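You operate a simulated robot arm through the tools that you are given. There is no shell and no other tool. Be economical: measure what you need, move in short steps, check, and stop when the job is done.

You run a simulated two-armed robot. Do the job below in one go: nothing can be reset, and whatever is moved stays where it is left.

TASK
Tip the blue tote into the floor hopper and put it back empty.
Fine: carry it with both hands, use the tipper, shut the lid again, spill nothing.

It is judged by the outcome, as a careful person would: the job done as asked, and still so three seconds after it is handed in. It fails if anything else is knocked over, pushed out of place, dropped, spilled or broken. A push-on lid holds only when it is set on centred and level and pressed home; a screw cap is set on level and turned clockwise until tight.

THE ROBOT
Two 7-joint arms with two-finger parallel grippers on one trunk, on a base that drives. Base frame: it is fixed to the floor where the robot stands at the start and does not move with it; the origin is under the middle of the robot, x ahead of it, y to its left, z up. Lengths are in mm, angles in degrees, forces in N, time in s.
The left shoulder is at the start at [70, 163, 1370], the right one opposite. With the tool pointing down near the work surface each hand reaches from about 100 to 820 mm from the robot's upright axis, wherever it stands, measured 20 degrees to its own side. Places, roughly: blue tote (36x24x15 cm) [600, -500, 800]; cradle of the tipper [400, 200, 900]; feed switch [500, 800, 1300]; floor hopper [700, 300, 500]; hopper gate [500, 200, 600]; hopper lid [800, 200, 1100]; purge lever [600, 400, 500]; reset button of the feed [600, 1100, 1200]; route lever [500, 800, 1500]; speed knob [600, 1000, 1300]; start button of the feed [600, 1300, 1200]; stop button of the feed [600, 1200, 1200]; top of the tote table [600, -500, 800]; tote tipper [400, 200, 1000]. Payload 3.43 kg a hand.
The tool frame of a hand sits at the grasp point between the pads (the TCP): z along the fingers, y along the line on which they close. The tips reach 34 mm beyond it. Largest opening 128 mm; finger width 24, thickness 12; the body of the gripper, 48 by 130 mm, starts 96 mm behind the TCP.
Orientation is told as [roll, pitch, yaw] about the base's x, y, z axes, in that order, counted from this pose: with the fingers straight down and closing along the base's y, the tool's x points along the base's -x, its y along +y and its z along -z.

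THE INTERFACE
- The arms move only by the tool step_arm. It takes "left_motion", "right_motion" or both (then of equal length, played together; a hand with none holds still); each is a list of rows, each a list of 6 numbers: the shift along the tool's x, y, z in units of 500 mm (1.0 is 500 mm), then the turn, a rotation vector about the tool's x, y, z in units of 90 degrees (1.0 is 90 degrees). In form: [[dx, dy, dz, wx, wy, wz], ...]. A call has 1 to 20 rows; each row is the pose to reach, as a shift and turn from the pose commanded when the call began, along the tool's axes at that moment. "left_hand" and "right_hand" are, for a hand that has rows, the finger opening in cm, from 0 to 12.8, set as the call begins (left out, the last holds). A call with a number of a shift or a turn outside -1 to 1 is refused whole. Rows are played at 5 a second. More than 50 mm and 8.6 degrees between two rows, or a gripper value outside its range, and nothing of the call is played. Where a pose cannot be reached the arm comes as near as it can. A force on the tool above 90 N (or 10 N above the force at the start of the call, whichever is more), or a blocked arm, ends the call early, and 0.2 s more pass. Each finger travels about 153 mm/s and halts on what it meets, pressing with about 29 N; the grip force reading is that of the motor and also rises with nothing between the fingers. The clock runs only during rows and for 0.2 s after the last one: add rows that repeat a pose to give the fingers time. The reply holds the time, the measured pose of the TCP, the force on the tool along the base axes, the opening and the grip force, in the units named above and with some noise, with the torque about the TCP (base axes, N m) and any sound that the robot's microphone picked up.
- Cameras (640 x 400 px; columns grow to the right, rows downward): "scene" is now at [138.6, -5.2, 1600.2]; the picture's right is [-0.06, -1.00, 0.00], its down [-0.57, 0.03, -0.82] and it looks along [0.82, -0.05, -0.57] (base axes); focal length 214 px, centre (320, 200). "left" rides on the left gripper at [76, 11, -160] in its tool frame; the picture's right is [-0.15, 0.99, 0.00], its down [-0.88, -0.13, -0.46] and it looks along [-0.45, -0.07, 0.89] (tool axes); focal length 234 px, centre (320, 200). "right" rides on the right gripper at [76, -11, -160] in its tool frame; the picture's right is [0.15, 0.99, 0.00], its down [-0.88, 0.13, -0.46] and it looks along [-0.45, 0.07, 0.89] (tool axes); focal length 234 px, centre (320, 200). There is no depth. A picture from a camera that has moved, and an enlarged one, comes with that camera's place and axes in the base frame and with its lens.
- snapshot(camera): a new picture of that camera. The clock stands still meanwhile.
- lift_body(by): slides the trunk up (or, below 0, down) by that many mm; the arms and the scene camera ride with it, the base frame stays. It gives what a move gives, with no picture.
- steer(legs): drives the robot by 1 to 6 legs, each [ahead, left, turn to the left] in mm, mm and degrees, along the robot's own axes; the way and the turn of a leg run together, so that a leg with both is an arc; at most 1500 mm and 180 degrees a leg. The arms and the cameras ride along, it lands a little off, and it stops where it bumps. It gives what a move gives.
- head_to(pan, tilt): turns the head with the scene camera to pan (to the left, within 86 degrees either way) and tilt (down, from -29 to 69), counted from straight ahead of the robot. It gives what a move gives.
- enlarge(camera, box): a new picture of the part [left, top, right, bottom] of that camera's present view, enlarged. The clock stands still meanwhile.
- job_done(): hands the job in; it is judged then, once.

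Work in short steps. Places have to be worked out from the pictures, the camera data and where the tool is seen: move nearer, look again, correct. Check each grasp and each placing, and mend what went wrong. You have 120 turns and 100 pictures in all, those below and enlarged ones among them. Open the grippers and draw the arms clear of the work before you hand the job in, unless the task says otherwise; then end with one line.

The tools are called after ">>>" as a command line: name --argument value ..., lists and objects as JSON in quotes. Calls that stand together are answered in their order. step_arm: Moves the arms, as the interface text tells. Its arguments: {"type":"object","properties":{"left_motion":{"type":"array"},"left_hand":{"type":"number"},"right_motion":{"type":"array"},"right_hand":{"type":"number"}},"required":[]} The other tools are called the same way: lift_body (by) slides the trunk up or down; steer (legs) drives the base; head_to (pan, tilt) turns the head that bears the scene camera; snapshot (camera) takes a picture; enlarge (camera, box) takes an enlarged picture of a part of a camera's view; job_done () hands the job in.

At the start:

```text
t: 0.0
left_position: [474.1, 215.2, 1601.7]
left_orientation: [0.0, 0.0, 0.0]
left_contact_force: [0.2, -0.8, -0.6]
left_moment: [-0.01, 0.0, 0.02]
left_opening: 128.1
left_gripper_force: 0.1
right_position: [504.7, -131.1, 1616.9]
right_orientation: [-0.1, -0.2, 0.0]
right_contact_force: [0.5, 0.2, 0.8]
right_moment: [-0.01, -0.03, -0.02]
right_opening: 128.0
right_gripper_force: 0.0
trunk travel left (down, up): [-850.0, 90.0]
robot x, y, heading: [2.0, 0.3, -0.1]
head pan, tilt: [-3.2, 34.8]
```

scene: 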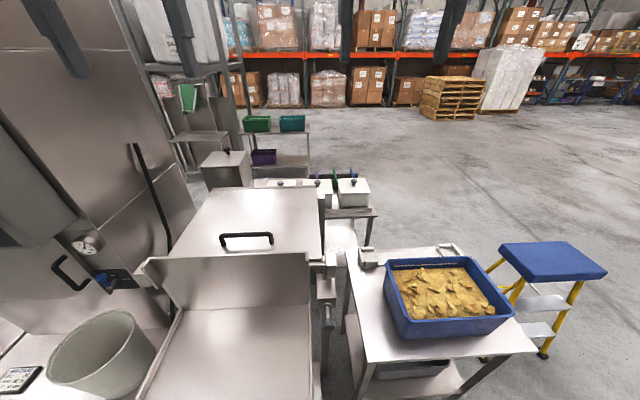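
right: 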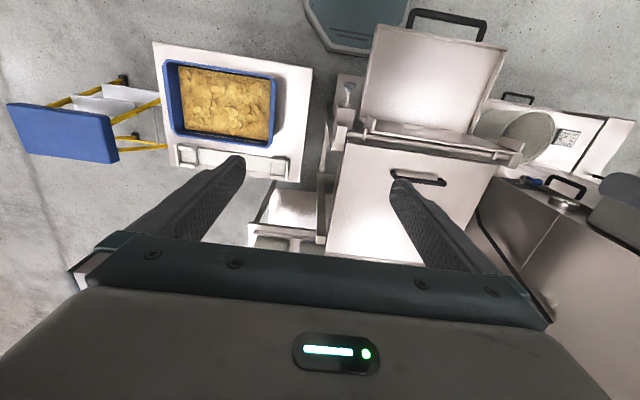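
left: 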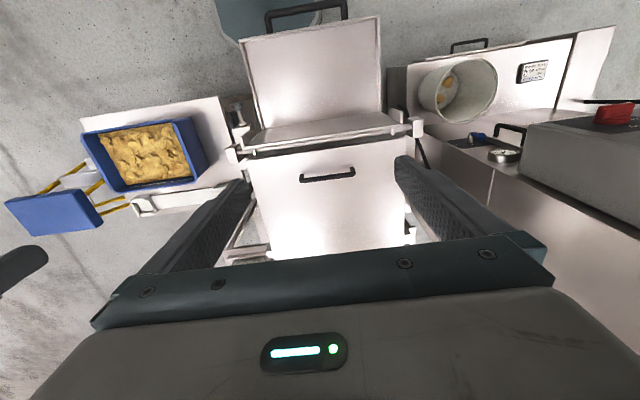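

The tote holds yellow material on the table to the right; the tipper cradle and the hopper with its closed lid are ahead-left. I look closer at the tipper and the tote before moving.

>>> enlarge --camera "scene" --box '[120, 160, 380, 400]'

>>> enlarge --camera "scene" --box '[330, 220, 560, 400]'

>>> enlarge --camera "left" --box '[200, 0, 460, 200]'

```text
1.67 times, centred on (250, 280) of scene
camera zoom: at [138.6, -5.2, 1600.2], right [-0.06, -1.0, 0.0], down [-0.57, 0.03, -0.82], along [0.82, -0.05, -0.57], focal length 358 px, centre (437, 67)
```

zoom: 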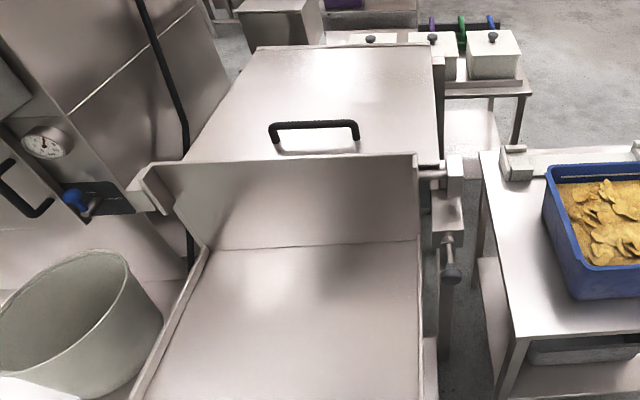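

```text
2.22 times, centred on (445, 310) of scene
camera zoom: at [138.6, -5.2, 1600.2], right [-0.06, -1.0, 0.0], down [-0.57, 0.03, -0.82], along [0.82, -0.05, -0.57], focal length 477 px, centre (42, -44)
```

zoom: 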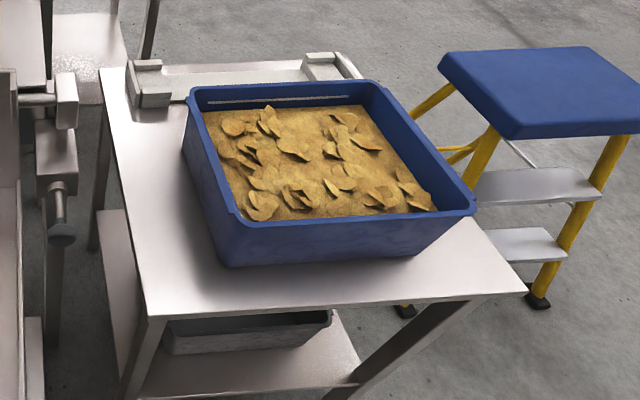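

```text
2.00 times, centred on (330, 100) of left
camera zoom: at [399.9, 225.8, 1760.5], right [0.15, 0.99, 0.0], down [0.88, -0.13, 0.46], along [0.45, -0.07, -0.89], focal length 468 px, centre (300, 400)
```

zoom: 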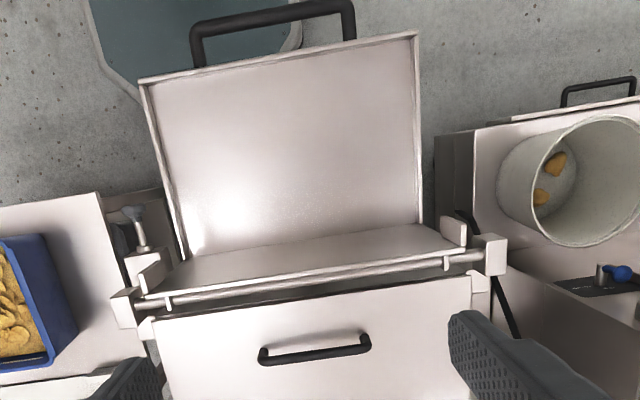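

I look further down at the cradle's near side, and left at the panel, for latches, signs and the handle.

>>> head_to --pan 10 --tilt 65

>>> snapshot --camera "scene"

>>> head_to --pan 70 --tilt 20

>>> snapshot --camera "scene"

```text
t: 0.9
left_position: [474.4, 215.1, 1600.8]
left_orientation: [0.0, -0.1, 0.0]
left_contact_force: [1.1, -0.3, -0.6]
left_moment: [-0.02, 0.0, 0.0]
left_opening: 128.0
left_gripper_force: 0.1
right_position: [505.9, -130.7, 1617.5]
right_orientation: [-0.1, -0.2, 0.0]
right_contact_force: [0.3, -0.1, -0.2]
right_moment: [-0.03, 0.02, -0.02]
right_opening: 128.0
right_gripper_force: 0.0
trunk travel left (down, up): [-850.0, 90.0]
robot x, y, heading: [-1.1, -0.9, -0.1]
head pan, tilt: [10.0, 65.0]
```

```text
93 pictures are left
camera scene: at [110.4, 10.1, 1560.1], right [0.17, -0.98, 0.0], down [-0.89, -0.16, -0.42], along [0.42, 0.07, -0.91], focal length 214 px, centre (320, 200)
```

scene: 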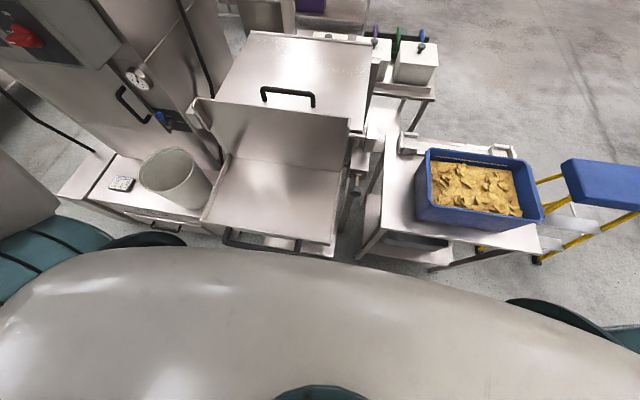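

```text
t: 2.2
left_position: [474.1, 214.8, 1600.9]
left_orientation: [0.0, 0.1, 0.0]
left_contact_force: [0.7, 0.5, -0.2]
left_moment: [0.0, -0.03, 0.0]
left_opening: 128.0
left_gripper_force: 0.2
right_position: [504.5, -130.2, 1616.6]
right_orientation: [-0.1, -0.1, -0.1]
right_contact_force: [0.3, -0.2, -0.1]
right_moment: [0.01, 0.01, 0.0]
right_opening: 127.9
right_gripper_force: 0.1
trunk travel left (down, up): [-850.0, 90.0]
robot x, y, heading: [0.1, 1.0, -0.1]
head pan, tilt: [70.0, 20.0]
```

```text
92 pictures are left
camera scene: at [82.5, 87.1, 1623.7], right [0.94, -0.34, 0.0], down [-0.12, -0.32, -0.94], along [0.32, 0.88, -0.34], focal length 214 px, centre (320, 200)
```

scene: 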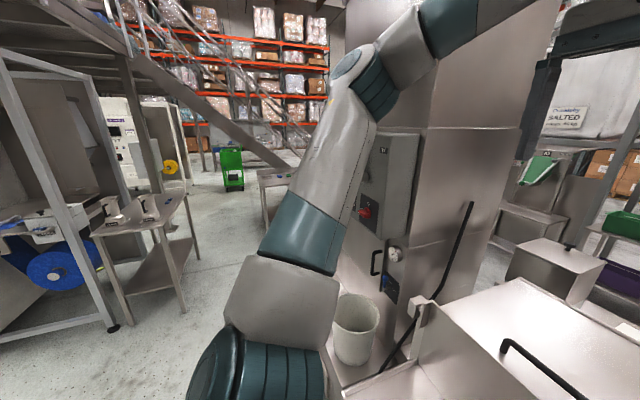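

The cradle base lies about x 265–545, y 0–415, z≈900, with its handle on my side. I look closely at the pivot, the plunger and the wall panel.

>>> head_to --pan 15 --tilt 45

>>> enlarge --camera "scene" --box '[330, 80, 490, 180]'

>>> enlarge --camera "scene" --box '[100, 60, 340, 210]'

>>> snapshot --camera "scene"

```text
t: 3.5
left_position: [475.0, 214.6, 1601.1]
left_orientation: [0.0, -0.1, 0.0]
left_contact_force: [-0.3, -0.5, 1.2]
left_moment: [-0.01, 0.01, 0.03]
left_opening: 128.1
left_gripper_force: 0.0
right_position: [505.1, -130.4, 1618.1]
right_orientation: [0.0, -0.1, 0.0]
right_contact_force: [-0.1, 0.9, 0.0]
right_moment: [-0.04, -0.01, -0.01]
right_opening: 128.1
right_gripper_force: 0.1
trunk travel left (down, up): [-850.0, 90.0]
robot x, y, heading: [-1.0, 1.0, -0.1]
head pan, tilt: [15.0, 45.0]
```

```text
4.00 times, centred on (410, 130) of scene
camera zoom: at [129.1, 20.8, 1585.1], right [0.26, -0.97, 0.0], down [-0.68, -0.18, -0.71], along [0.68, 0.18, -0.71], focal length 858 px, centre (-40, 480)
```

zoom: 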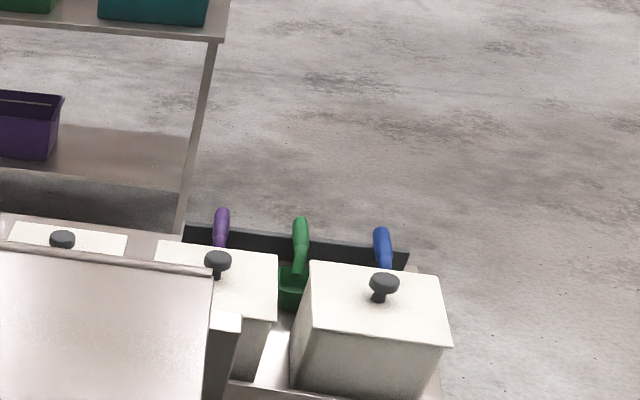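

```text
2.67 times, centred on (220, 135) of scene
camera zoom: at [129.1, 20.8, 1585.1], right [0.26, -0.97, 0.0], down [-0.68, -0.18, -0.71], along [0.68, 0.18, -0.71], focal length 572 px, centre (587, 373)
```

zoom: 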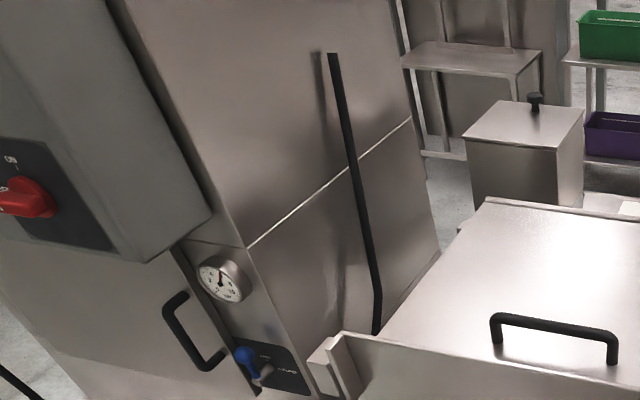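

```text
89 pictures are left
camera scene: at [129.1, 20.8, 1585.1], right [0.26, -0.97, 0.0], down [-0.68, -0.18, -0.71], along [0.68, 0.18, -0.71], focal length 214 px, centre (320, 200)
```

scene: 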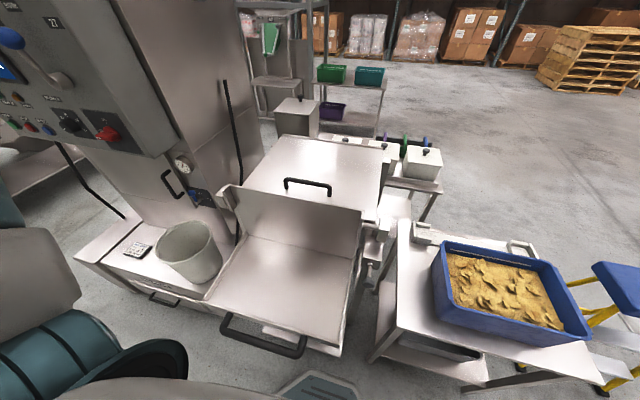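

Zooming on the label by the bucket, the plunger at the cradle's right, and the control panel.

>>> enlarge --camera "scene" --box '[110, 230, 174, 270]'

>>> enlarge --camera "scene" --box '[320, 190, 448, 270]'

>>> enlarge --camera "scene" --box '[0, 0, 240, 150]'

>>> enlarge --camera "scene" --box '[190, 220, 350, 370]'

```text
10.00 times, centred on (142, 250) of scene
camera zoom: at [129.1, 20.8, 1585.1], right [0.26, -0.97, 0.0], down [-0.68, -0.18, -0.71], along [0.68, 0.18, -0.71], focal length 2145 px, centre (2100, -300)
```

zoom: 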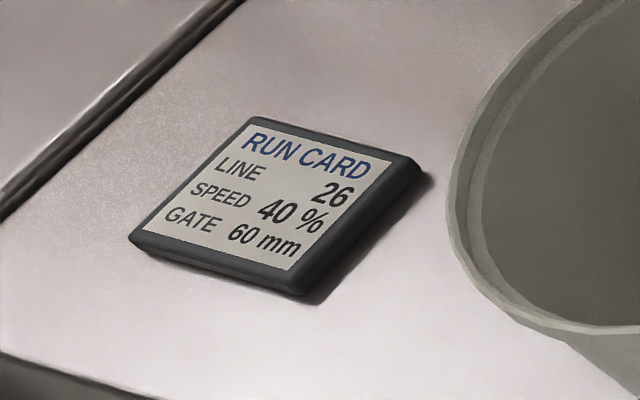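

```text
5.00 times, centred on (384, 230) of scene
camera zoom: at [129.1, 20.8, 1585.1], right [0.26, -0.97, 0.0], down [-0.68, -0.18, -0.71], along [0.68, 0.18, -0.71], focal length 1072 px, centre (0, 50)
```

zoom: 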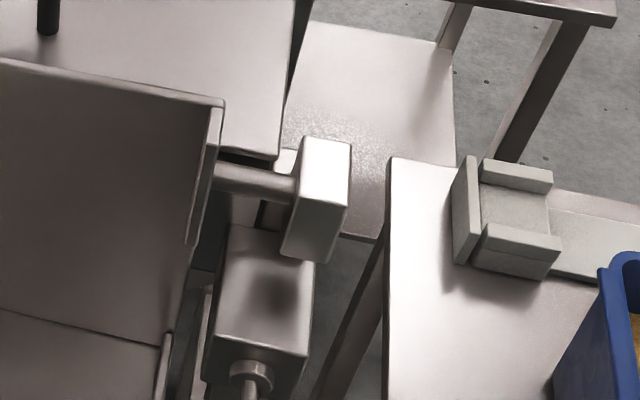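

```text
2.67 times, centred on (120, 75) of scene
camera zoom: at [129.1, 20.8, 1585.1], right [0.26, -0.97, 0.0], down [-0.68, -0.18, -0.71], along [0.68, 0.18, -0.71], focal length 572 px, centre (853, 533)
```

zoom: 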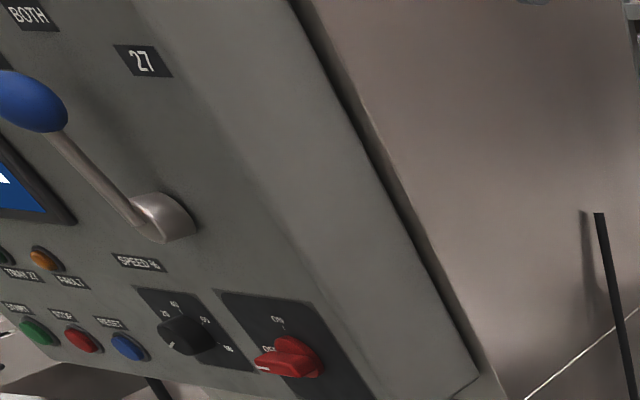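

```text
2.67 times, centred on (270, 295) of scene
camera zoom: at [129.1, 20.8, 1585.1], right [0.26, -0.97, 0.0], down [-0.68, -0.18, -0.71], along [0.68, 0.18, -0.71], focal length 572 px, centre (453, -53)
```

zoom: 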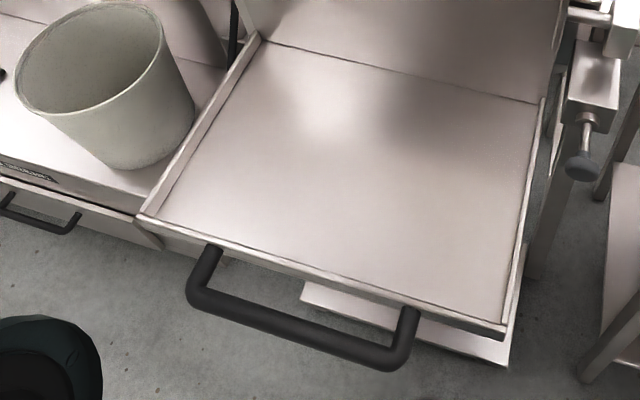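

There's a rod with a grey knob below the right pivot; I need to see whether it is a locking plunger. I bring the right hand's camera down nearby, pitched to look forward.

>>> step_arm --right_motion '[[0.034, 0.007, 0.08, 0, -0.033, 0], [0.068, 0.014, 0.16, 0, -0.067, 0], [0.102, 0.021, 0.24, 0, -0.1, 0], [0.136, 0.028, 0.32, 0, -0.133, 0], [0.17, 0.035, 0.4, 0, -0.167, 0], [0.204, 0.042, 0.48, 0, -0.2, 0], [0.238, 0.049, 0.56, 0, -0.233, 0], [0.272, 0.056, 0.64, 0, -0.267, 0], [0.31, 0.06, 0.72, 0, -0.3, 0]]'

>>> snapshot --camera "right"

```text
t: 5.5
left_position: [477.1, 217.1, 1600.1]
left_orientation: [-0.2, 0.0, 0.0]
left_contact_force: [0.0, 0.0, 0.2]
left_moment: [-0.02, 0.03, -0.01]
left_opening: 128.1
left_gripper_force: 0.2
right_position: [402.2, -59.7, 1283.4]
right_orientation: [-0.1, -27.1, -0.1]
right_contact_force: [-0.3, 0.4, -0.9]
right_moment: [0.0, 0.02, -0.04]
right_opening: 128.0
right_gripper_force: 0.0
right hand out of reach, approached as far as the arm can: row 8, 9
trunk travel left (down, up): [-850.0, 90.0]
robot x, y, heading: [-1.7, 1.7, 0.0]
head pan, tilt: [15.0, 45.0]
```

```text
84 pictures are left
camera right: at [262.2, -68.9, 1392.0], right [-0.13, 0.99, -0.07], down [0.58, 0.13, 0.81], along [0.81, 0.06, -0.59], focal length 234 px, centre (320, 200)
```

right: 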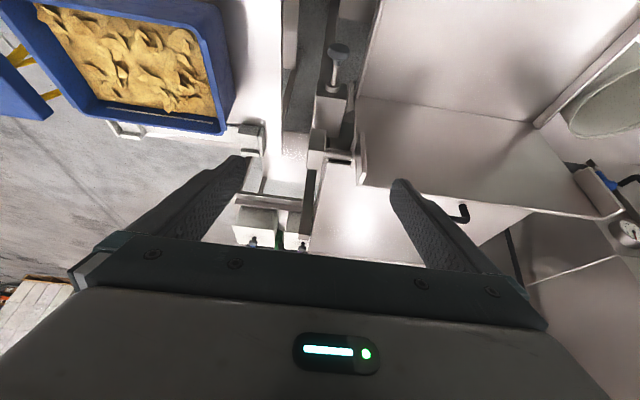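

The view is upside down; the rod with the knob is in sight. I zoom in on it and on the cradle's side.

>>> enlarge --camera "right" --box '[280, 20, 408, 200]'

>>> enlarge --camera "right" --box '[100, 90, 290, 200]'

```text
2.22 times, centred on (344, 110) of right
camera zoom: at [262.2, -68.9, 1392.0], right [-0.13, 0.99, -0.07], down [0.58, 0.13, 0.81], along [0.81, 0.06, -0.59], focal length 520 px, centre (267, 400)
```

zoom: 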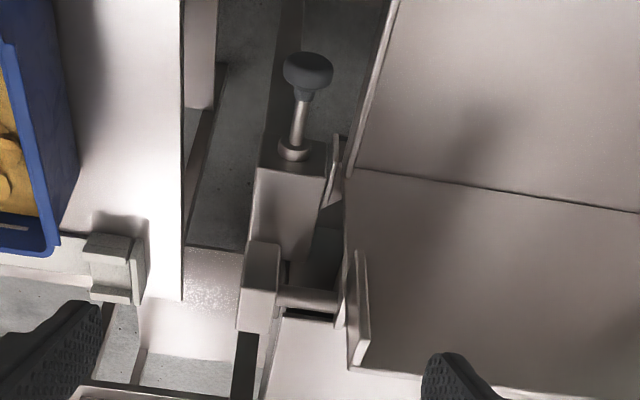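

```text
3.37 times, centred on (195, 145) of right
camera zoom: at [262.2, -68.9, 1392.0], right [-0.13, 0.99, -0.07], down [0.58, 0.13, 0.81], along [0.81, 0.06, -0.59], focal length 789 px, centre (741, 385)
```

zoom: 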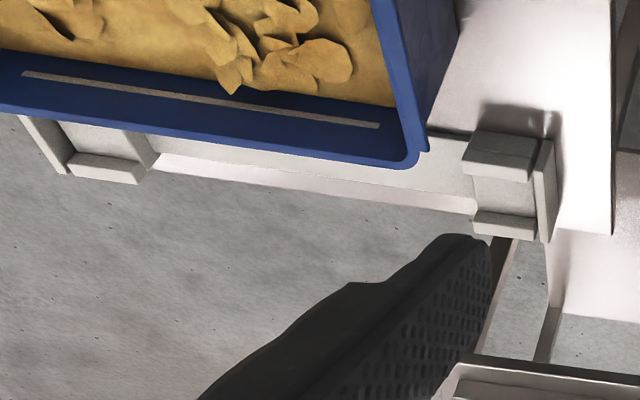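

The knob sits near (422,-49,991) with its rod going to (490,-48,970); the pivot shaft is near x 540, z 1090, and the wall top near z 1165. I bring the left camera lower to see the wall and lid from the left side.

>>> step_arm --left_motion '[[0.04, 0.0, 0.06, 0, -0.03, 0], [0.08, 0.0, 0.12, 0, -0.06, 0], [0.12, 0.0, 0.18, 0, -0.09, 0], [0.16, 0.0, 0.24, 0, -0.12, 0], [0.2, 0.0, 0.3, 0, -0.15, 0], [0.24, 0.0, 0.36, 0, -0.18, 0], [0.28, 0.0, 0.42, 0, -0.21, 0]]'

>>> snapshot --camera "left"

```text
t: 7.1
left_position: [337.2, 216.1, 1392.4]
left_orientation: [0.0, -18.9, 0.1]
left_contact_force: [-0.6, 0.7, 0.3]
left_moment: [-0.01, 0.03, -0.02]
left_opening: 128.0
left_gripper_force: 0.1
right_position: [400.1, -61.7, 1286.0]
right_orientation: [0.0, -27.0, 0.0]
right_contact_force: [0.3, 0.1, 0.0]
right_moment: [0.02, 0.02, -0.01]
right_opening: 127.8
right_gripper_force: 0.0
trunk travel left (down, up): [-850.0, 90.0]
robot x, y, heading: [1.4, 3.0, 0.1]
head pan, tilt: [15.0, 45.0]
```

```text
81 pictures are left
camera left: at [213.8, 226.7, 1518.5], right [0.14, 0.99, 0.05], down [0.69, -0.13, 0.72], along [0.72, -0.07, -0.7], focal length 234 px, centre (320, 200)
```

left: 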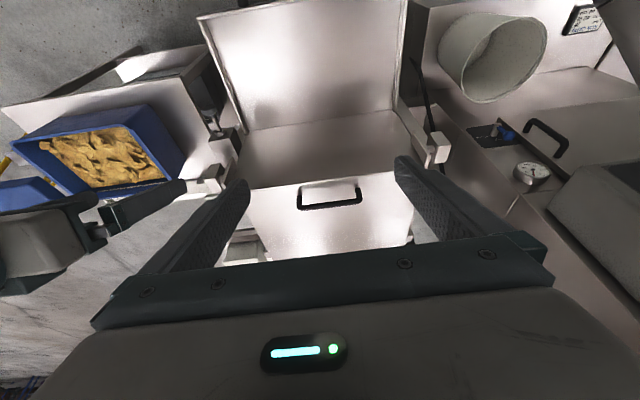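

Zooming on the wall and the right and left pivot brackets.

>>> enlarge --camera "left" --box '[190, 90, 460, 250]'

>>> enlarge --camera "left" --box '[400, 80, 528, 180]'

```text
2.37 times, centred on (325, 170) of left
camera zoom: at [213.8, 226.7, 1518.5], right [0.14, 0.99, 0.05], down [0.69, -0.13, 0.72], along [0.72, -0.07, -0.7], focal length 555 px, centre (308, 271)
```

zoom: 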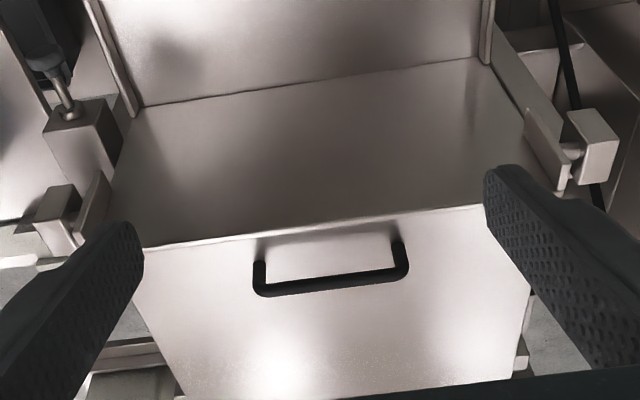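

```text
4.00 times, centred on (464, 130) of left
camera zoom: at [213.8, 226.7, 1518.5], right [0.14, 0.99, 0.05], down [0.69, -0.13, 0.72], along [0.72, -0.07, -0.7], focal length 937 px, centre (-256, 480)
```

zoom: 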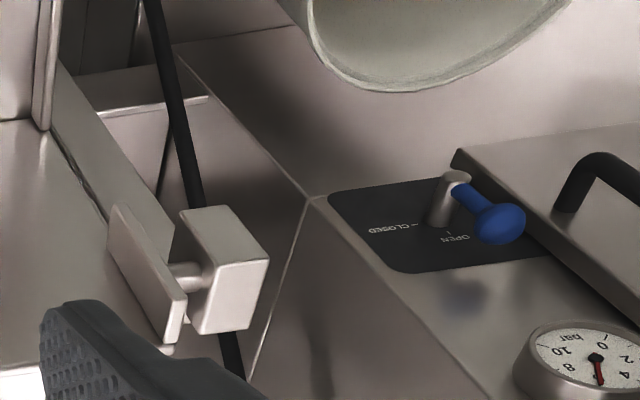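

The blue valve and gauge are something else (purge). I want to know what the long black bar left of the cradle is, so I move the left hand camera left.

>>> step_arm --left_motion '[[0, 0.08, 0, 0, 0.0, 0], [0, 0.16, 0, 0, 0, 0], [0, 0.24, 0, 0, 0, 0], [0, 0.32, 0, 0, 0, 0], [0, 0.4, 0, 0.05, 0, 0], [0, 0.44, 0, 0.1, 0, 0]]'

>>> snapshot --camera "left"

```text
t: 8.5
left_position: [334.3, 436.7, 1389.7]
left_orientation: [-9.0, -19.0, -0.1]
left_contact_force: [-0.7, 0.0, 0.7]
left_moment: [0.01, 0.03, 0.0]
left_opening: 127.9
left_gripper_force: 0.0
left hand out of reach, approached as far as the arm can: row 1
right_position: [398.6, -60.4, 1286.1]
right_orientation: [-0.1, -27.1, 0.0]
right_contact_force: [-0.1, 0.5, 1.1]
right_moment: [0.02, -0.03, 0.02]
right_opening: 127.8
right_gripper_force: 0.0
trunk travel left (down, up): [-850.0, 90.0]
robot x, y, heading: [1.9, 0.7, -0.2]
head pan, tilt: [15.0, 45.0]
```

```text
78 pictures are left
camera left: at [212.4, 471.9, 1513.0], right [0.19, 0.98, -0.1], down [0.68, -0.06, 0.73], along [0.71, -0.21, -0.67], focal length 234 px, centre (320, 200)
```

left: 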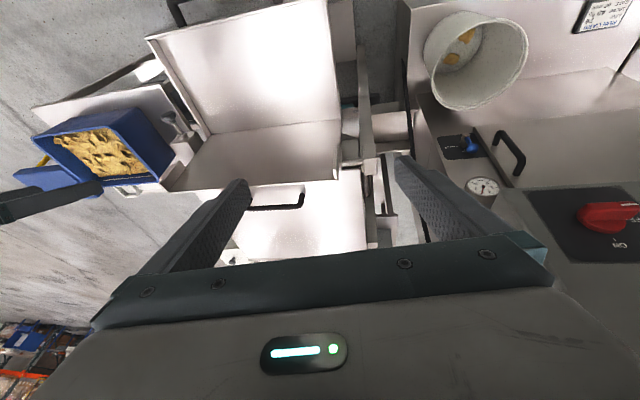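

>>> enlarge --camera "left" --box '[320, 30, 450, 250]'

```text
1.82 times, centred on (385, 140) of left
camera zoom: at [212.4, 471.9, 1513.0], right [0.19, 0.98, -0.1], down [0.68, -0.06, 0.73], along [0.71, -0.21, -0.67], focal length 426 px, centre (202, 309)
```

zoom: 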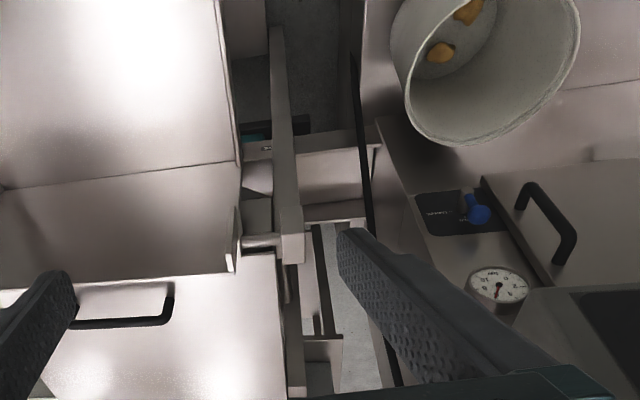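

The black bar is just trim on the tower. Now I need the lid's geometry: I pitch the left camera further forward to see its far edge.

>>> step_arm --left_motion '[[0, -0.06, 0, -0.03, -0.06, 0], [0.02, -0.12, -0.02, -0.06, -0.12, 0], [0.03, -0.18, -0.04, -0.1, -0.18, 0], [0.04, -0.24, -0.06, -0.1, -0.24, 0], [0.05, -0.3, -0.1, -0.1, -0.3, 0]]'

>>> snapshot --camera "left"

>>> enlarge --camera "scene" --box '[200, 80, 440, 230]'

```text
t: 9.7
left_position: [298.1, 303.7, 1505.8]
left_orientation: [-1.3, -45.9, 2.8]
left_contact_force: [-0.4, 0.6, 0.3]
left_moment: [0.03, -0.05, 0.06]
left_opening: 127.8
left_gripper_force: 0.0
left hand out of reach, approached as far as the arm can: row 3, 4, 5
right_position: [398.9, -63.7, 1286.1]
right_orientation: [0.1, -27.1, -0.1]
right_contact_force: [-0.4, -0.6, -0.9]
right_moment: [-0.02, 0.0, 0.01]
right_opening: 128.1
right_gripper_force: 0.0
trunk travel left (down, up): [-850.0, 90.0]
robot x, y, heading: [4.2, -1.3, -0.2]
head pan, tilt: [15.0, 45.0]
```

```text
76 pictures are left
camera left: at [130.6, 309.9, 1561.7], right [0.07, 0.99, 0.09], down [0.29, -0.11, 0.95], along [0.95, -0.04, -0.29], focal length 234 px, centre (320, 200)
```

left: 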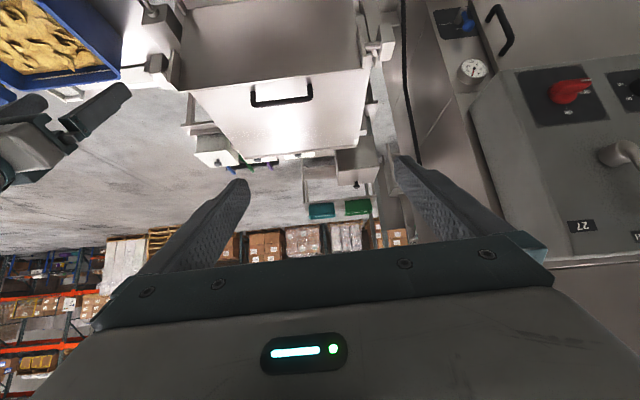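

```text
2.67 times, centred on (320, 155) of scene
camera zoom: at [126.0, 17.4, 1585.3], right [0.26, -0.97, 0.0], down [-0.68, -0.18, -0.71], along [0.68, 0.18, -0.71], focal length 572 px, centre (320, 320)
```

zoom: 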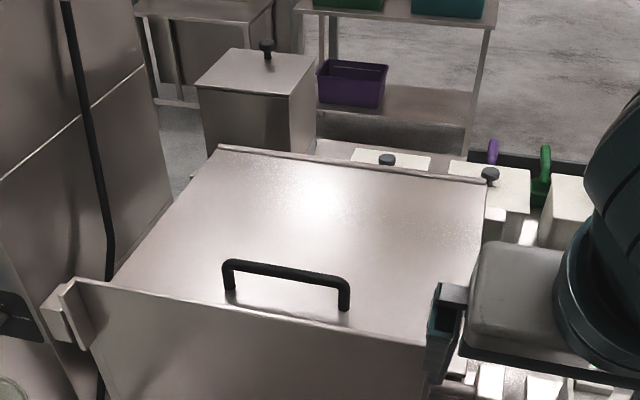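

The handle bar comes out at (665,206,1093); the lid spans roughly y −40…437 with its far edge near x 975. I zoom on the far edge and pivot sides to see hinges.

>>> enlarge --camera "left" --box '[170, 60, 410, 210]'

>>> enlarge --camera "scene" --box '[270, 125, 400, 175]'

```text
2.67 times, centred on (290, 135) of left
camera zoom: at [130.6, 309.9, 1561.7], right [0.07, 0.99, 0.09], down [0.29, -0.11, 0.95], along [0.95, -0.04, -0.29], focal length 624 px, centre (400, 373)
```

zoom: 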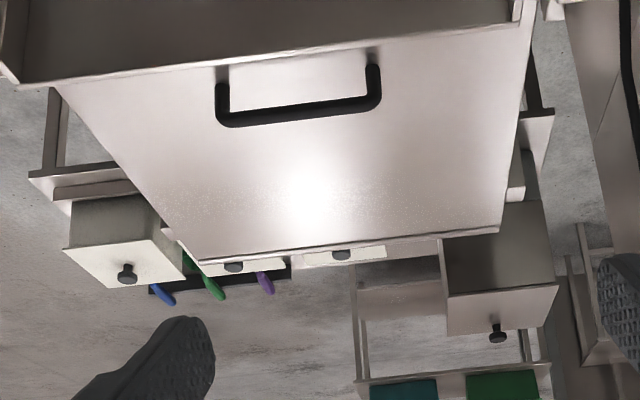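

```text
4.92 times, centred on (335, 150) of scene
camera zoom: at [126.0, 17.4, 1585.3], right [0.26, -0.97, 0.0], down [-0.68, -0.18, -0.71], along [0.68, 0.18, -0.71], focal length 1056 px, centre (246, 446)
```

zoom: 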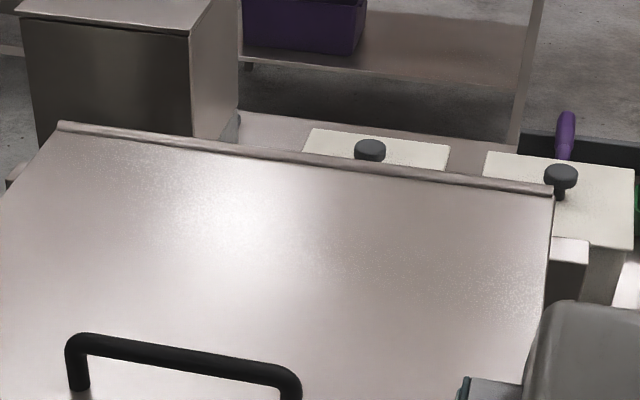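

The hinge is the far edge (x≈1015, z≈1068), so the handle swings on a 350 mm radius. I bring the left hand back to pointing down and toward the lid handle, high above it.

>>> step_arm --left_motion '[[-0.048, -0.015, 0.033, 0, 0.073, 0], [-0.096, -0.03, 0.066, 0, 0.146, 0], [-0.144, -0.045, 0.099, 0, 0.219, 0], [-0.192, -0.06, 0.132, 0, 0.292, 0], [-0.24, -0.075, 0.165, 0, 0.365, 0], [-0.288, -0.09, 0.198, 0, 0.438, 0], [-0.336, -0.1, 0.232, 0, 0.51, 0]]'

```text
t: 11.3
left_position: [503.5, 262.2, 1544.9]
left_orientation: [-1.0, 0.1, 1.9]
left_contact_force: [0.6, -0.2, -0.2]
left_moment: [0.06, 0.02, 0.01]
left_opening: 128.0
left_gripper_force: 0.0
right_position: [402.9, -60.9, 1284.4]
right_orientation: [0.0, -26.9, -0.1]
right_contact_force: [0.1, 0.1, 1.3]
right_moment: [-0.01, 0.0, 0.0]
right_opening: 128.1
right_gripper_force: 0.0
trunk travel left (down, up): [-850.0, 90.0]
robot x, y, heading: [4.0, 0.9, -0.2]
head pan, tilt: [15.0, 45.0]
```

Now I yaw the hand −90° (closing along x) while moving above the handle, to about z 1295.

>>> step_arm --left_motion '[[-0.027, -0.009, 0.042, 0, 0, 0.083], [-0.053, -0.018, 0.083, 0, 0, 0.167], [-0.08, -0.027, 0.125, 0, 0, 0.25], [-0.107, -0.036, 0.167, 0, 0, 0.333], [-0.133, -0.045, 0.208, 0, 0, 0.417], [-0.16, -0.054, 0.25, 0, 0, 0.5], [-0.187, -0.063, 0.29, 0, 0, 0.583], [-0.213, -0.072, 0.333, 0, 0, 0.667], [-0.24, -0.081, 0.375, 0, 0, 0.75], [-0.267, -0.09, 0.417, 0, 0, 0.833], [-0.293, -0.1, 0.458, 0, 0, 0.917], [-0.32, -0.11, 0.5, 0, 0, 1.0]]'

>>> snapshot --camera "left"

```text
t: 13.9
left_position: [480.3, 115.4, 1294.0]
left_orientation: [0.1, -0.8, -84.4]
left_contact_force: [-0.7, -0.1, -0.6]
left_moment: [-0.01, 0.02, 0.02]
left_opening: 128.0
left_gripper_force: 0.1
left hand out of reach, approached as far as the arm can: row 8, 9, 10, 11, 12
right_position: [400.2, -61.7, 1285.6]
right_orientation: [0.0, -26.9, -0.1]
right_contact_force: [-0.1, -0.8, 0.5]
right_moment: [-0.01, 0.02, -0.01]
right_opening: 128.2
right_gripper_force: 0.1
trunk travel left (down, up): [-850.0, 90.0]
robot x, y, heading: [-0.2, -1.3, 0.0]
head pan, tilt: [15.0, 45.0]
```

```text
72 pictures are left
camera left: at [485.1, 194.6, 1451.0], right [1.0, -0.05, 0.0], down [-0.05, -0.88, 0.47], along [-0.02, -0.47, -0.88], focal length 234 px, centre (320, 200)
```

left: 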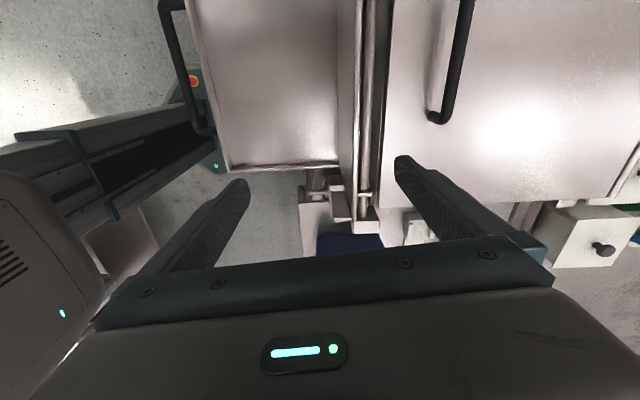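

Yaw −90° strains the left arm. I turn it back the other way, toward +90°, in two calls.

>>> step_arm --left_motion '[[0.016, 0.005, -0.02, 0, 0, -0.083], [0.032, 0.01, -0.04, 0, 0, -0.167], [0.048, 0.015, -0.06, 0, 0, -0.25], [0.064, 0.02, -0.08, 0, 0, -0.333], [0.08, 0.025, -0.1, 0, 0, -0.417], [0.1, 0.03, -0.12, 0, 0, -0.5], [0.116, 0.035, -0.14, 0, 0, -0.583], [0.132, 0.04, -0.16, 0, 0, -0.667], [0.148, 0.045, -0.18, 0, 0, -0.75], [0.164, 0.05, -0.2, 0, 0, -0.833], [0.18, 0.055, -0.2, 0, 0, -0.917], [0.2, 0.06, -0.2, 0, 0, -1.0]]'

>>> step_arm --left_motion '[[-0.027, -0.005, 0.02, 0, 0, -0.083], [-0.053, -0.01, 0.04, 0, 0, -0.167], [-0.08, -0.015, 0.06, 0, 0, -0.25], [-0.107, -0.02, 0.08, 0, 0, -0.333], [-0.133, -0.025, 0.1, 0, 0, -0.417], [-0.16, -0.03, 0.12, 0, 0, -0.5], [-0.187, -0.035, 0.14, 0, 0, -0.583], [-0.213, -0.04, 0.16, 0, 0, -0.667], [-0.24, -0.045, 0.18, 0, 0, -0.75], [-0.267, -0.05, 0.2, 0, 0, -0.833], [-0.293, -0.055, 0.22, 0, 0, -0.9]]'

>>> snapshot --camera "left"

```text
t: 16.5
left_position: [493.5, 221.3, 1397.3]
left_orientation: [-1.0, 0.0, 5.7]
left_contact_force: [0.1, 0.3, -0.3]
left_moment: [-0.01, 0.03, -0.01]
left_opening: 128.2
left_gripper_force: 0.2
right_position: [401.0, -61.2, 1284.8]
right_orientation: [-0.1, -27.0, 0.0]
right_contact_force: [-0.5, 0.2, -0.2]
right_moment: [-0.02, 0.03, -0.01]
right_opening: 128.3
right_gripper_force: 0.0
trunk travel left (down, up): [-850.0, 90.0]
robot x, y, heading: [1.5, 0.4, 0.2]
head pan, tilt: [15.0, 45.0]
```

```text
t: 18.9
left_position: [644.4, 203.5, 1288.0]
left_orientation: [-0.2, 1.0, 86.6]
left_contact_force: [-0.5, -1.2, -0.8]
left_moment: [-0.03, -0.02, 0.0]
left_opening: 128.0
left_gripper_force: 0.1
right_position: [399.9, -61.1, 1284.3]
right_orientation: [0.0, -27.0, 0.1]
right_contact_force: [0.1, -0.2, -0.2]
right_moment: [0.01, -0.02, 0.0]
right_opening: 127.8
right_gripper_force: 0.1
trunk travel left (down, up): [-850.0, 90.0]
robot x, y, heading: [2.3, -1.7, -0.1]
head pan, tilt: [15.0, 45.0]
```

```text
71 pictures are left
camera left: at [629.0, 131.8, 1447.8], right [-0.98, 0.2, -0.01], down [0.18, 0.88, 0.44], along [0.1, 0.43, -0.9], focal length 234 px, centre (320, 200)
```

left: 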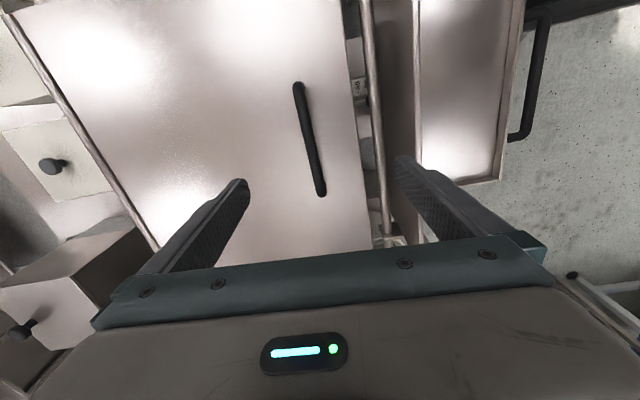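

The bar centre measures (663,204,1093), matching. I align and descend to about z 1105 with a 7 cm opening.

>>> step_arm --left_motion '[[0, -0.036, 0, 0, 0, -0.038], [0, -0.036, 0.09, 0, 0, -0.038], [0, -0.036, 0.18, 0, 0, -0.038], [0, -0.036, 0.26, 0, 0, -0.038], [0, -0.036, 0.32, 0, 0, -0.038], [0, -0.036, 0.362, 0, 0, -0.038]]' --left_hand 7

>>> snapshot --camera "left"

```text
t: 20.3
left_position: [661.9, 203.1, 1106.8]
left_orientation: [-0.3, 0.9, 90.0]
left_contact_force: [-0.4, 0.1, -0.5]
left_moment: [0.0, 0.0, 0.01]
left_opening: 70.1
left_gripper_force: 0.0
right_position: [401.2, -60.4, 1285.3]
right_orientation: [0.0, -27.0, 0.0]
right_contact_force: [-0.8, 0.0, -0.4]
right_moment: [0.0, 0.01, 0.05]
right_opening: 128.1
right_gripper_force: 0.1
trunk travel left (down, up): [-850.0, 90.0]
robot x, y, heading: [0.0, 0.2, 0.0]
head pan, tilt: [15.0, 45.0]
```

```text
70 pictures are left
camera left: at [650.4, 129.4, 1267.7], right [-0.99, 0.15, -0.01], down [0.13, 0.89, 0.44], along [0.07, 0.44, -0.9], focal length 234 px, centre (320, 200)
```

left: 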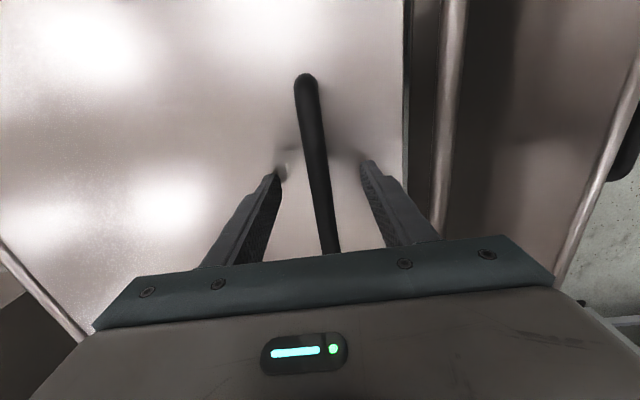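

Bar is between the fingers. I lower 10 mm and close.

>>> step_arm --left_motion '[[0, 0, 0.01, 0, 0, 0], [0, 0, 0.02, 0, 0, 0]]'

>>> step_arm --left_motion '[[0, 0, 0, 0, 0, 0], [0, 0, 0, 0, 0, 0], [0, 0, 0, 0, 0, 0], [0, 0, 0, 0, 0, 0]]' --left_hand 0

```text
t: 20.9
left_position: [661.9, 202.8, 1098.9]
left_orientation: [-0.3, 0.9, 90.1]
left_contact_force: [2.0, 2.1, 6.0]
left_moment: [0.14, 0.15, -0.09]
left_opening: 69.1
left_gripper_force: 0.1
right_position: [400.3, -60.2, 1285.3]
right_orientation: [0.1, -27.1, 0.0]
right_contact_force: [-0.2, -0.3, -0.8]
right_moment: [0.01, -0.01, -0.01]
right_opening: 128.2
right_gripper_force: 0.0
trunk travel left (down, up): [-850.0, 90.0]
robot x, y, heading: [4.8, 0.1, -0.2]
head pan, tilt: [15.0, 45.0]
```

```text
t: 21.9
left_position: [659.8, 202.4, 1099.1]
left_orientation: [-0.4, 0.8, 90.0]
left_contact_force: [-6.7, -0.8, 7.4]
left_moment: [-0.02, -0.06, 0.07]
left_opening: 15.5
left_gripper_force: 45.0
right_position: [398.2, -62.8, 1285.0]
right_orientation: [0.0, -27.1, -0.1]
right_contact_force: [-0.6, 0.4, -0.5]
right_moment: [0.02, -0.01, 0.0]
right_opening: 127.9
right_gripper_force: 0.1
trunk travel left (down, up): [-850.0, 90.0]
robot x, y, heading: [5.7, -1.9, 0.2]
head pan, tilt: [15.0, 45.0]
```

Gripped (15.5 mm), but the tips rest on the lid, leaving no clearance to swing. I regrip 9 mm higher.

>>> step_arm --left_motion '[[0, 0, 0, 0, 0, 0], [0, 0, -0.01, 0, 0, 0], [0, 0, -0.02, 0, 0, 0]]' --left_hand 4

>>> step_arm --left_motion '[[0, 0, 0, 0, 0, 0], [0, 0, 0, 0, 0, 0], [0, 0, 0, 0, 0, 0], [0, 0, 0, 0, 0, 0]]' --left_hand 0

>>> step_arm --left_motion '[[0, -0.003, -0.03, 0, 0, 0], [0, -0.01, -0.06, 0, 0, 0], [0, -0.02, -0.12, 0, 0, 0]]'

```text
t: 22.7
left_position: [662.1, 202.9, 1107.5]
left_orientation: [-0.1, 0.9, 90.0]
left_contact_force: [-0.6, 0.1, -0.2]
left_moment: [0.01, 0.0, -0.02]
left_opening: 39.8
left_gripper_force: 0.1
right_position: [399.2, -61.5, 1284.8]
right_orientation: [0.1, -27.0, 0.0]
right_contact_force: [0.3, 0.9, 0.7]
right_moment: [-0.02, -0.02, -0.01]
right_opening: 127.8
right_gripper_force: 0.2
trunk travel left (down, up): [-850.0, 90.0]
robot x, y, heading: [-1.8, -0.4, -0.2]
head pan, tilt: [15.0, 45.0]
```

```text
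t: 23.7
left_position: [659.4, 202.1, 1107.2]
left_orientation: [-0.3, 0.9, 90.0]
left_contact_force: [-10.3, 0.3, -3.7]
left_moment: [0.35, 0.21, 0.05]
left_opening: 15.7
left_gripper_force: 44.3
right_position: [399.7, -61.6, 1285.5]
right_orientation: [0.0, -26.9, 0.0]
right_contact_force: [-0.1, 0.3, 0.4]
right_moment: [-0.03, -0.03, 0.0]
right_opening: 128.0
right_gripper_force: 0.1
trunk travel left (down, up): [-850.0, 90.0]
robot x, y, heading: [0.9, -1.6, 0.1]
head pan, tilt: [15.0, 45.0]
```

```text
t: 24.5
left_position: [672.8, 201.1, 1167.2]
left_orientation: [-0.4, 1.1, 90.0]
left_contact_force: [0.3, -4.1, 0.8]
left_moment: [0.47, 0.01, 0.06]
left_opening: 16.0
left_gripper_force: 45.3
right_position: [401.6, -62.2, 1283.9]
right_orientation: [-0.1, -27.0, -0.1]
right_contact_force: [0.1, 0.4, 0.1]
right_moment: [0.02, 0.0, 0.04]
right_opening: 128.1
right_gripper_force: 0.1
trunk travel left (down, up): [-850.0, 90.0]
robot x, y, heading: [0.2, 2.1, -0.1]
head pan, tilt: [15.0, 45.0]
```

It rises with almost no force; I check that the lid is really coming with it.

>>> snapshot --camera "scene"

```text
69 pictures are left
camera scene: at [129.3, 19.6, 1585.1], right [0.26, -0.97, 0.0], down [-0.68, -0.18, -0.71], along [0.68, 0.18, -0.71], focal length 214 px, centre (320, 200)
```

scene: 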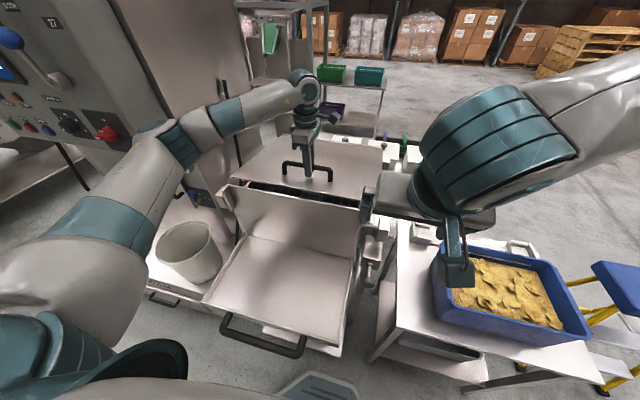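

The lid is opening on its hinge. I follow the arc to about 50°.

>>> step_arm --left_motion '[[0, -0.018, -0.059, 0, 0, 0], [0, -0.041, -0.116, 0, 0, 0], [0, -0.069, -0.171, 0, 0, 0], [0, -0.102, -0.223, 0, 0, 0], [0, -0.139, -0.272, 0, 0, 0], [0, -0.18, -0.318, 0, 0, 0], [0, -0.225, -0.36, 0, 0, 0], [0, -0.274, -0.398, 0, 0, 0]]'

>>> snapshot --camera "scene"

```text
t: 26.3
left_position: [807.1, 202.7, 1362.8]
left_orientation: [0.0, 0.9, 89.7]
left_contact_force: [9.4, -2.3, -15.3]
left_moment: [-1.21, -0.05, -0.06]
left_opening: 15.3
left_gripper_force: 44.7
left hand out of reach, approached as far as the arm can: row 8
right_position: [405.9, -63.2, 1281.7]
right_orientation: [0.1, -26.7, -0.1]
right_contact_force: [0.5, -0.9, 0.5]
right_moment: [0.01, 0.01, 0.02]
right_opening: 127.9
right_gripper_force: 0.1
trunk travel left (down, up): [-850.0, 90.0]
robot x, y, heading: [-0.7, 2.2, -0.1]
head pan, tilt: [15.0, 45.0]
```

```text
68 pictures are left
camera scene: at [135.4, 17.3, 1584.4], right [0.26, -0.97, 0.0], down [-0.69, -0.18, -0.7], along [0.68, 0.19, -0.71], focal length 214 px, centre (320, 200)
```

scene: 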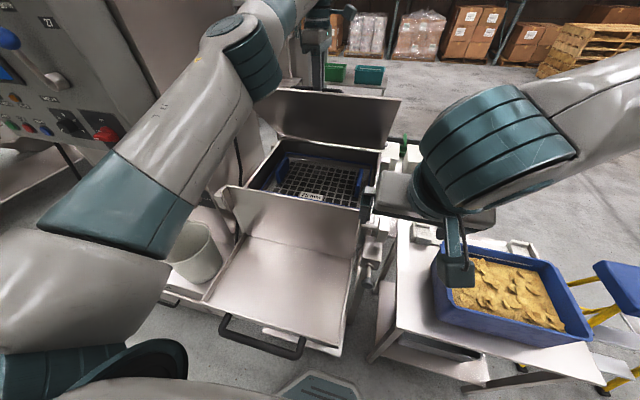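

The lid is at ~50° and inside the hopper there's a blue-framed grate with a label; I read it.

>>> enlarge --camera "scene" --box '[240, 130, 400, 230]'

```text
4.00 times, centred on (320, 180) of scene
camera zoom: at [135.4, 17.3, 1584.4], right [0.26, -0.97, 0.0], down [-0.69, -0.18, -0.7], along [0.68, 0.19, -0.71], focal length 858 px, centre (320, 280)
```

zoom: 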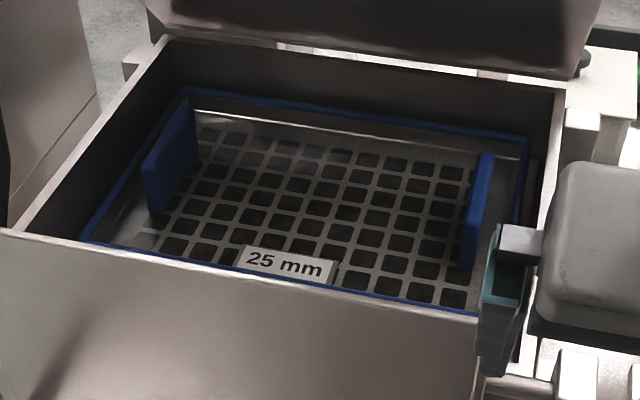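

It's a 25 mm screen, which belongs there. The left arm is at its limit, so I bring the closed right hand, pointing forward, under the lid to push it on past vertical.

>>> step_arm --right_motion '[[-0.03, 0.0, 0.01, 0, -0.06, 0], [-0.09, 0.02, 0.025, 0, -0.13, 0], [-0.16, 0.05, 0.045, 0, -0.2, 0], [-0.23, 0.08, 0.065, 0, -0.28, 0], [-0.3, 0.11, 0.09, 0, -0.36, 0], [-0.37, 0.14, 0.11, 0, -0.44, 0], [-0.45, 0.17, 0.135, 0, -0.52, 0], [-0.532, 0.2, 0.163, 0, -0.59, 0]]' --right_hand 0

>>> snapshot --camera "scene"

```text
t: 28.1
left_position: [806.0, 201.5, 1364.0]
left_orientation: [0.0, 0.9, 89.9]
left_contact_force: [12.2, -14.6, -15.3]
left_moment: [-0.66, 0.08, 0.12]
left_opening: 15.8
left_gripper_force: 45.0
right_position: [680.2, 37.7, 1329.7]
right_orientation: [0.6, -79.9, -0.7]
right_contact_force: [-0.1, -0.6, 0.2]
right_moment: [-0.01, 0.02, -0.02]
right_opening: 0.0
right_gripper_force: 29.3
right hand out of reach, approached as far as the arm can: row 1
trunk travel left (down, up): [-850.0, 90.0]
robot x, y, heading: [-2.0, -4.3, -0.1]
head pan, tilt: [15.0, 45.0]
```

```text
66 pictures are left
camera scene: at [134.9, 17.6, 1584.7], right [0.26, -0.97, 0.0], down [-0.69, -0.18, -0.7], along [0.68, 0.18, -0.71], focal length 214 px, centre (320, 200)
```

scene: 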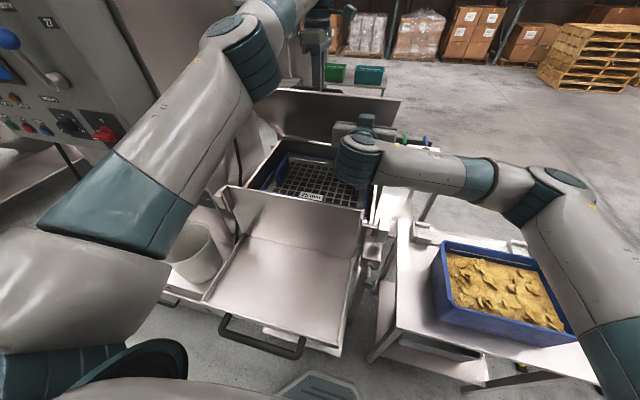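

Right hand is in place under the lid. I advance until it touches.

>>> step_arm --right_motion '[[-0.017, 0, 0.08, 0, 0, 0], [-0.034, 0, 0.16, 0, 0, 0], [-0.045, 0, 0.2, 0, 0, 0], [-0.05, 0, 0.22, 0, 0, 0]]'

```text
t: 28.6
left_position: [812.4, 203.5, 1367.5]
left_orientation: [-1.7, 0.9, 89.9]
left_contact_force: [13.2, -7.2, -3.6]
left_moment: [0.76, -0.01, 0.4]
left_opening: 15.7
left_gripper_force: 45.0
right_position: [733.3, 41.3, 1324.3]
right_orientation: [-0.9, -79.0, 1.3]
right_contact_force: [-6.5, -2.4, -9.1]
right_moment: [-0.05, 0.25, -0.19]
right_opening: 0.0
right_gripper_force: 28.8
trunk travel left (down, up): [-850.0, 90.0]
robot x, y, heading: [-1.3, 0.3, -0.3]
head pan, tilt: [15.0, 45.0]
stopped in row 2 (left hand): the force on the tool passed its limit at 98 N (the readings are from after the stop); the commanded pose is now the measured one
```

The right hand now supports the lid from below. I release the handle with the left hand and draw it up off the bar.

>>> step_arm --left_motion '[[0, 0, 0, 0, 0, 0], [0, 0, 0, 0, 0, 0], [0, 0, 0, 0, 0, 0]]' --left_hand 4.5

>>> snapshot --camera "left"

```text
t: 29.4
left_position: [807.5, 206.4, 1369.4]
left_orientation: [-1.7, 0.8, 90.0]
left_contact_force: [6.7, 0.5, 5.8]
left_moment: [0.08, -0.08, -0.04]
left_opening: 40.9
left_gripper_force: 0.1
right_position: [733.0, 43.5, 1327.3]
right_orientation: [-0.5, -79.4, 1.1]
right_contact_force: [-4.5, -2.0, -6.6]
right_moment: [0.04, 0.22, -0.06]
right_opening: 0.3
right_gripper_force: 29.0
trunk travel left (down, up): [-850.0, 90.0]
robot x, y, heading: [-1.1, -1.9, -0.2]
head pan, tilt: [15.0, 45.0]
```

```text
65 pictures are left
camera left: at [792.8, 132.3, 1529.5], right [-0.99, 0.14, -0.03], down [0.11, 0.89, 0.45], along [0.09, 0.44, -0.89], focal length 234 px, centre (320, 200)
```

left: 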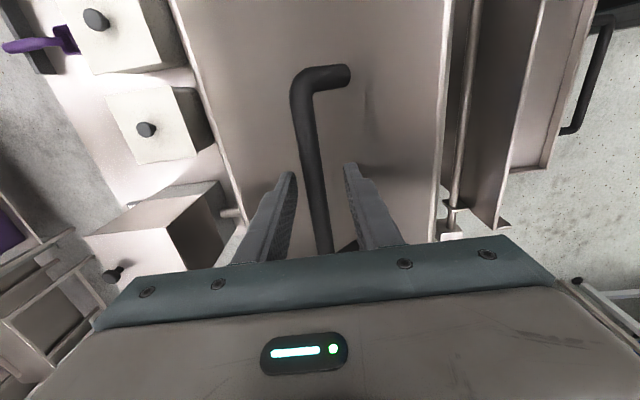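

The bar is free between the fingers. I raise the left hand straight up out of it, then back toward the robot.

>>> step_arm --left_motion '[[0, -0.005, -0.04, 0, 0, 0], [0, -0.01, -0.1, 0, 0, 0], [0, -0.01, -0.18, 0, 0, 0], [0, 0, -0.24, 0, 0, 0]]'

```text
t: 30.4
left_position: [776.0, 216.0, 1452.7]
left_orientation: [-1.8, 0.9, 90.1]
left_contact_force: [-0.5, -0.8, -0.1]
left_moment: [0.02, -0.02, -0.01]
left_opening: 45.0
left_gripper_force: 0.0
left hand out of reach, approached as far as the arm can: row 1, 2, 3, 4
right_position: [730.8, 42.4, 1329.4]
right_orientation: [-0.3, -79.5, 1.0]
right_contact_force: [-0.3, 0.5, 0.5]
right_moment: [0.02, 0.0, 0.04]
right_opening: 0.0
right_gripper_force: 28.8
trunk travel left (down, up): [-850.0, 90.0]
robot x, y, heading: [-1.9, 1.9, -0.3]
head pan, tilt: [15.0, 45.0]
```

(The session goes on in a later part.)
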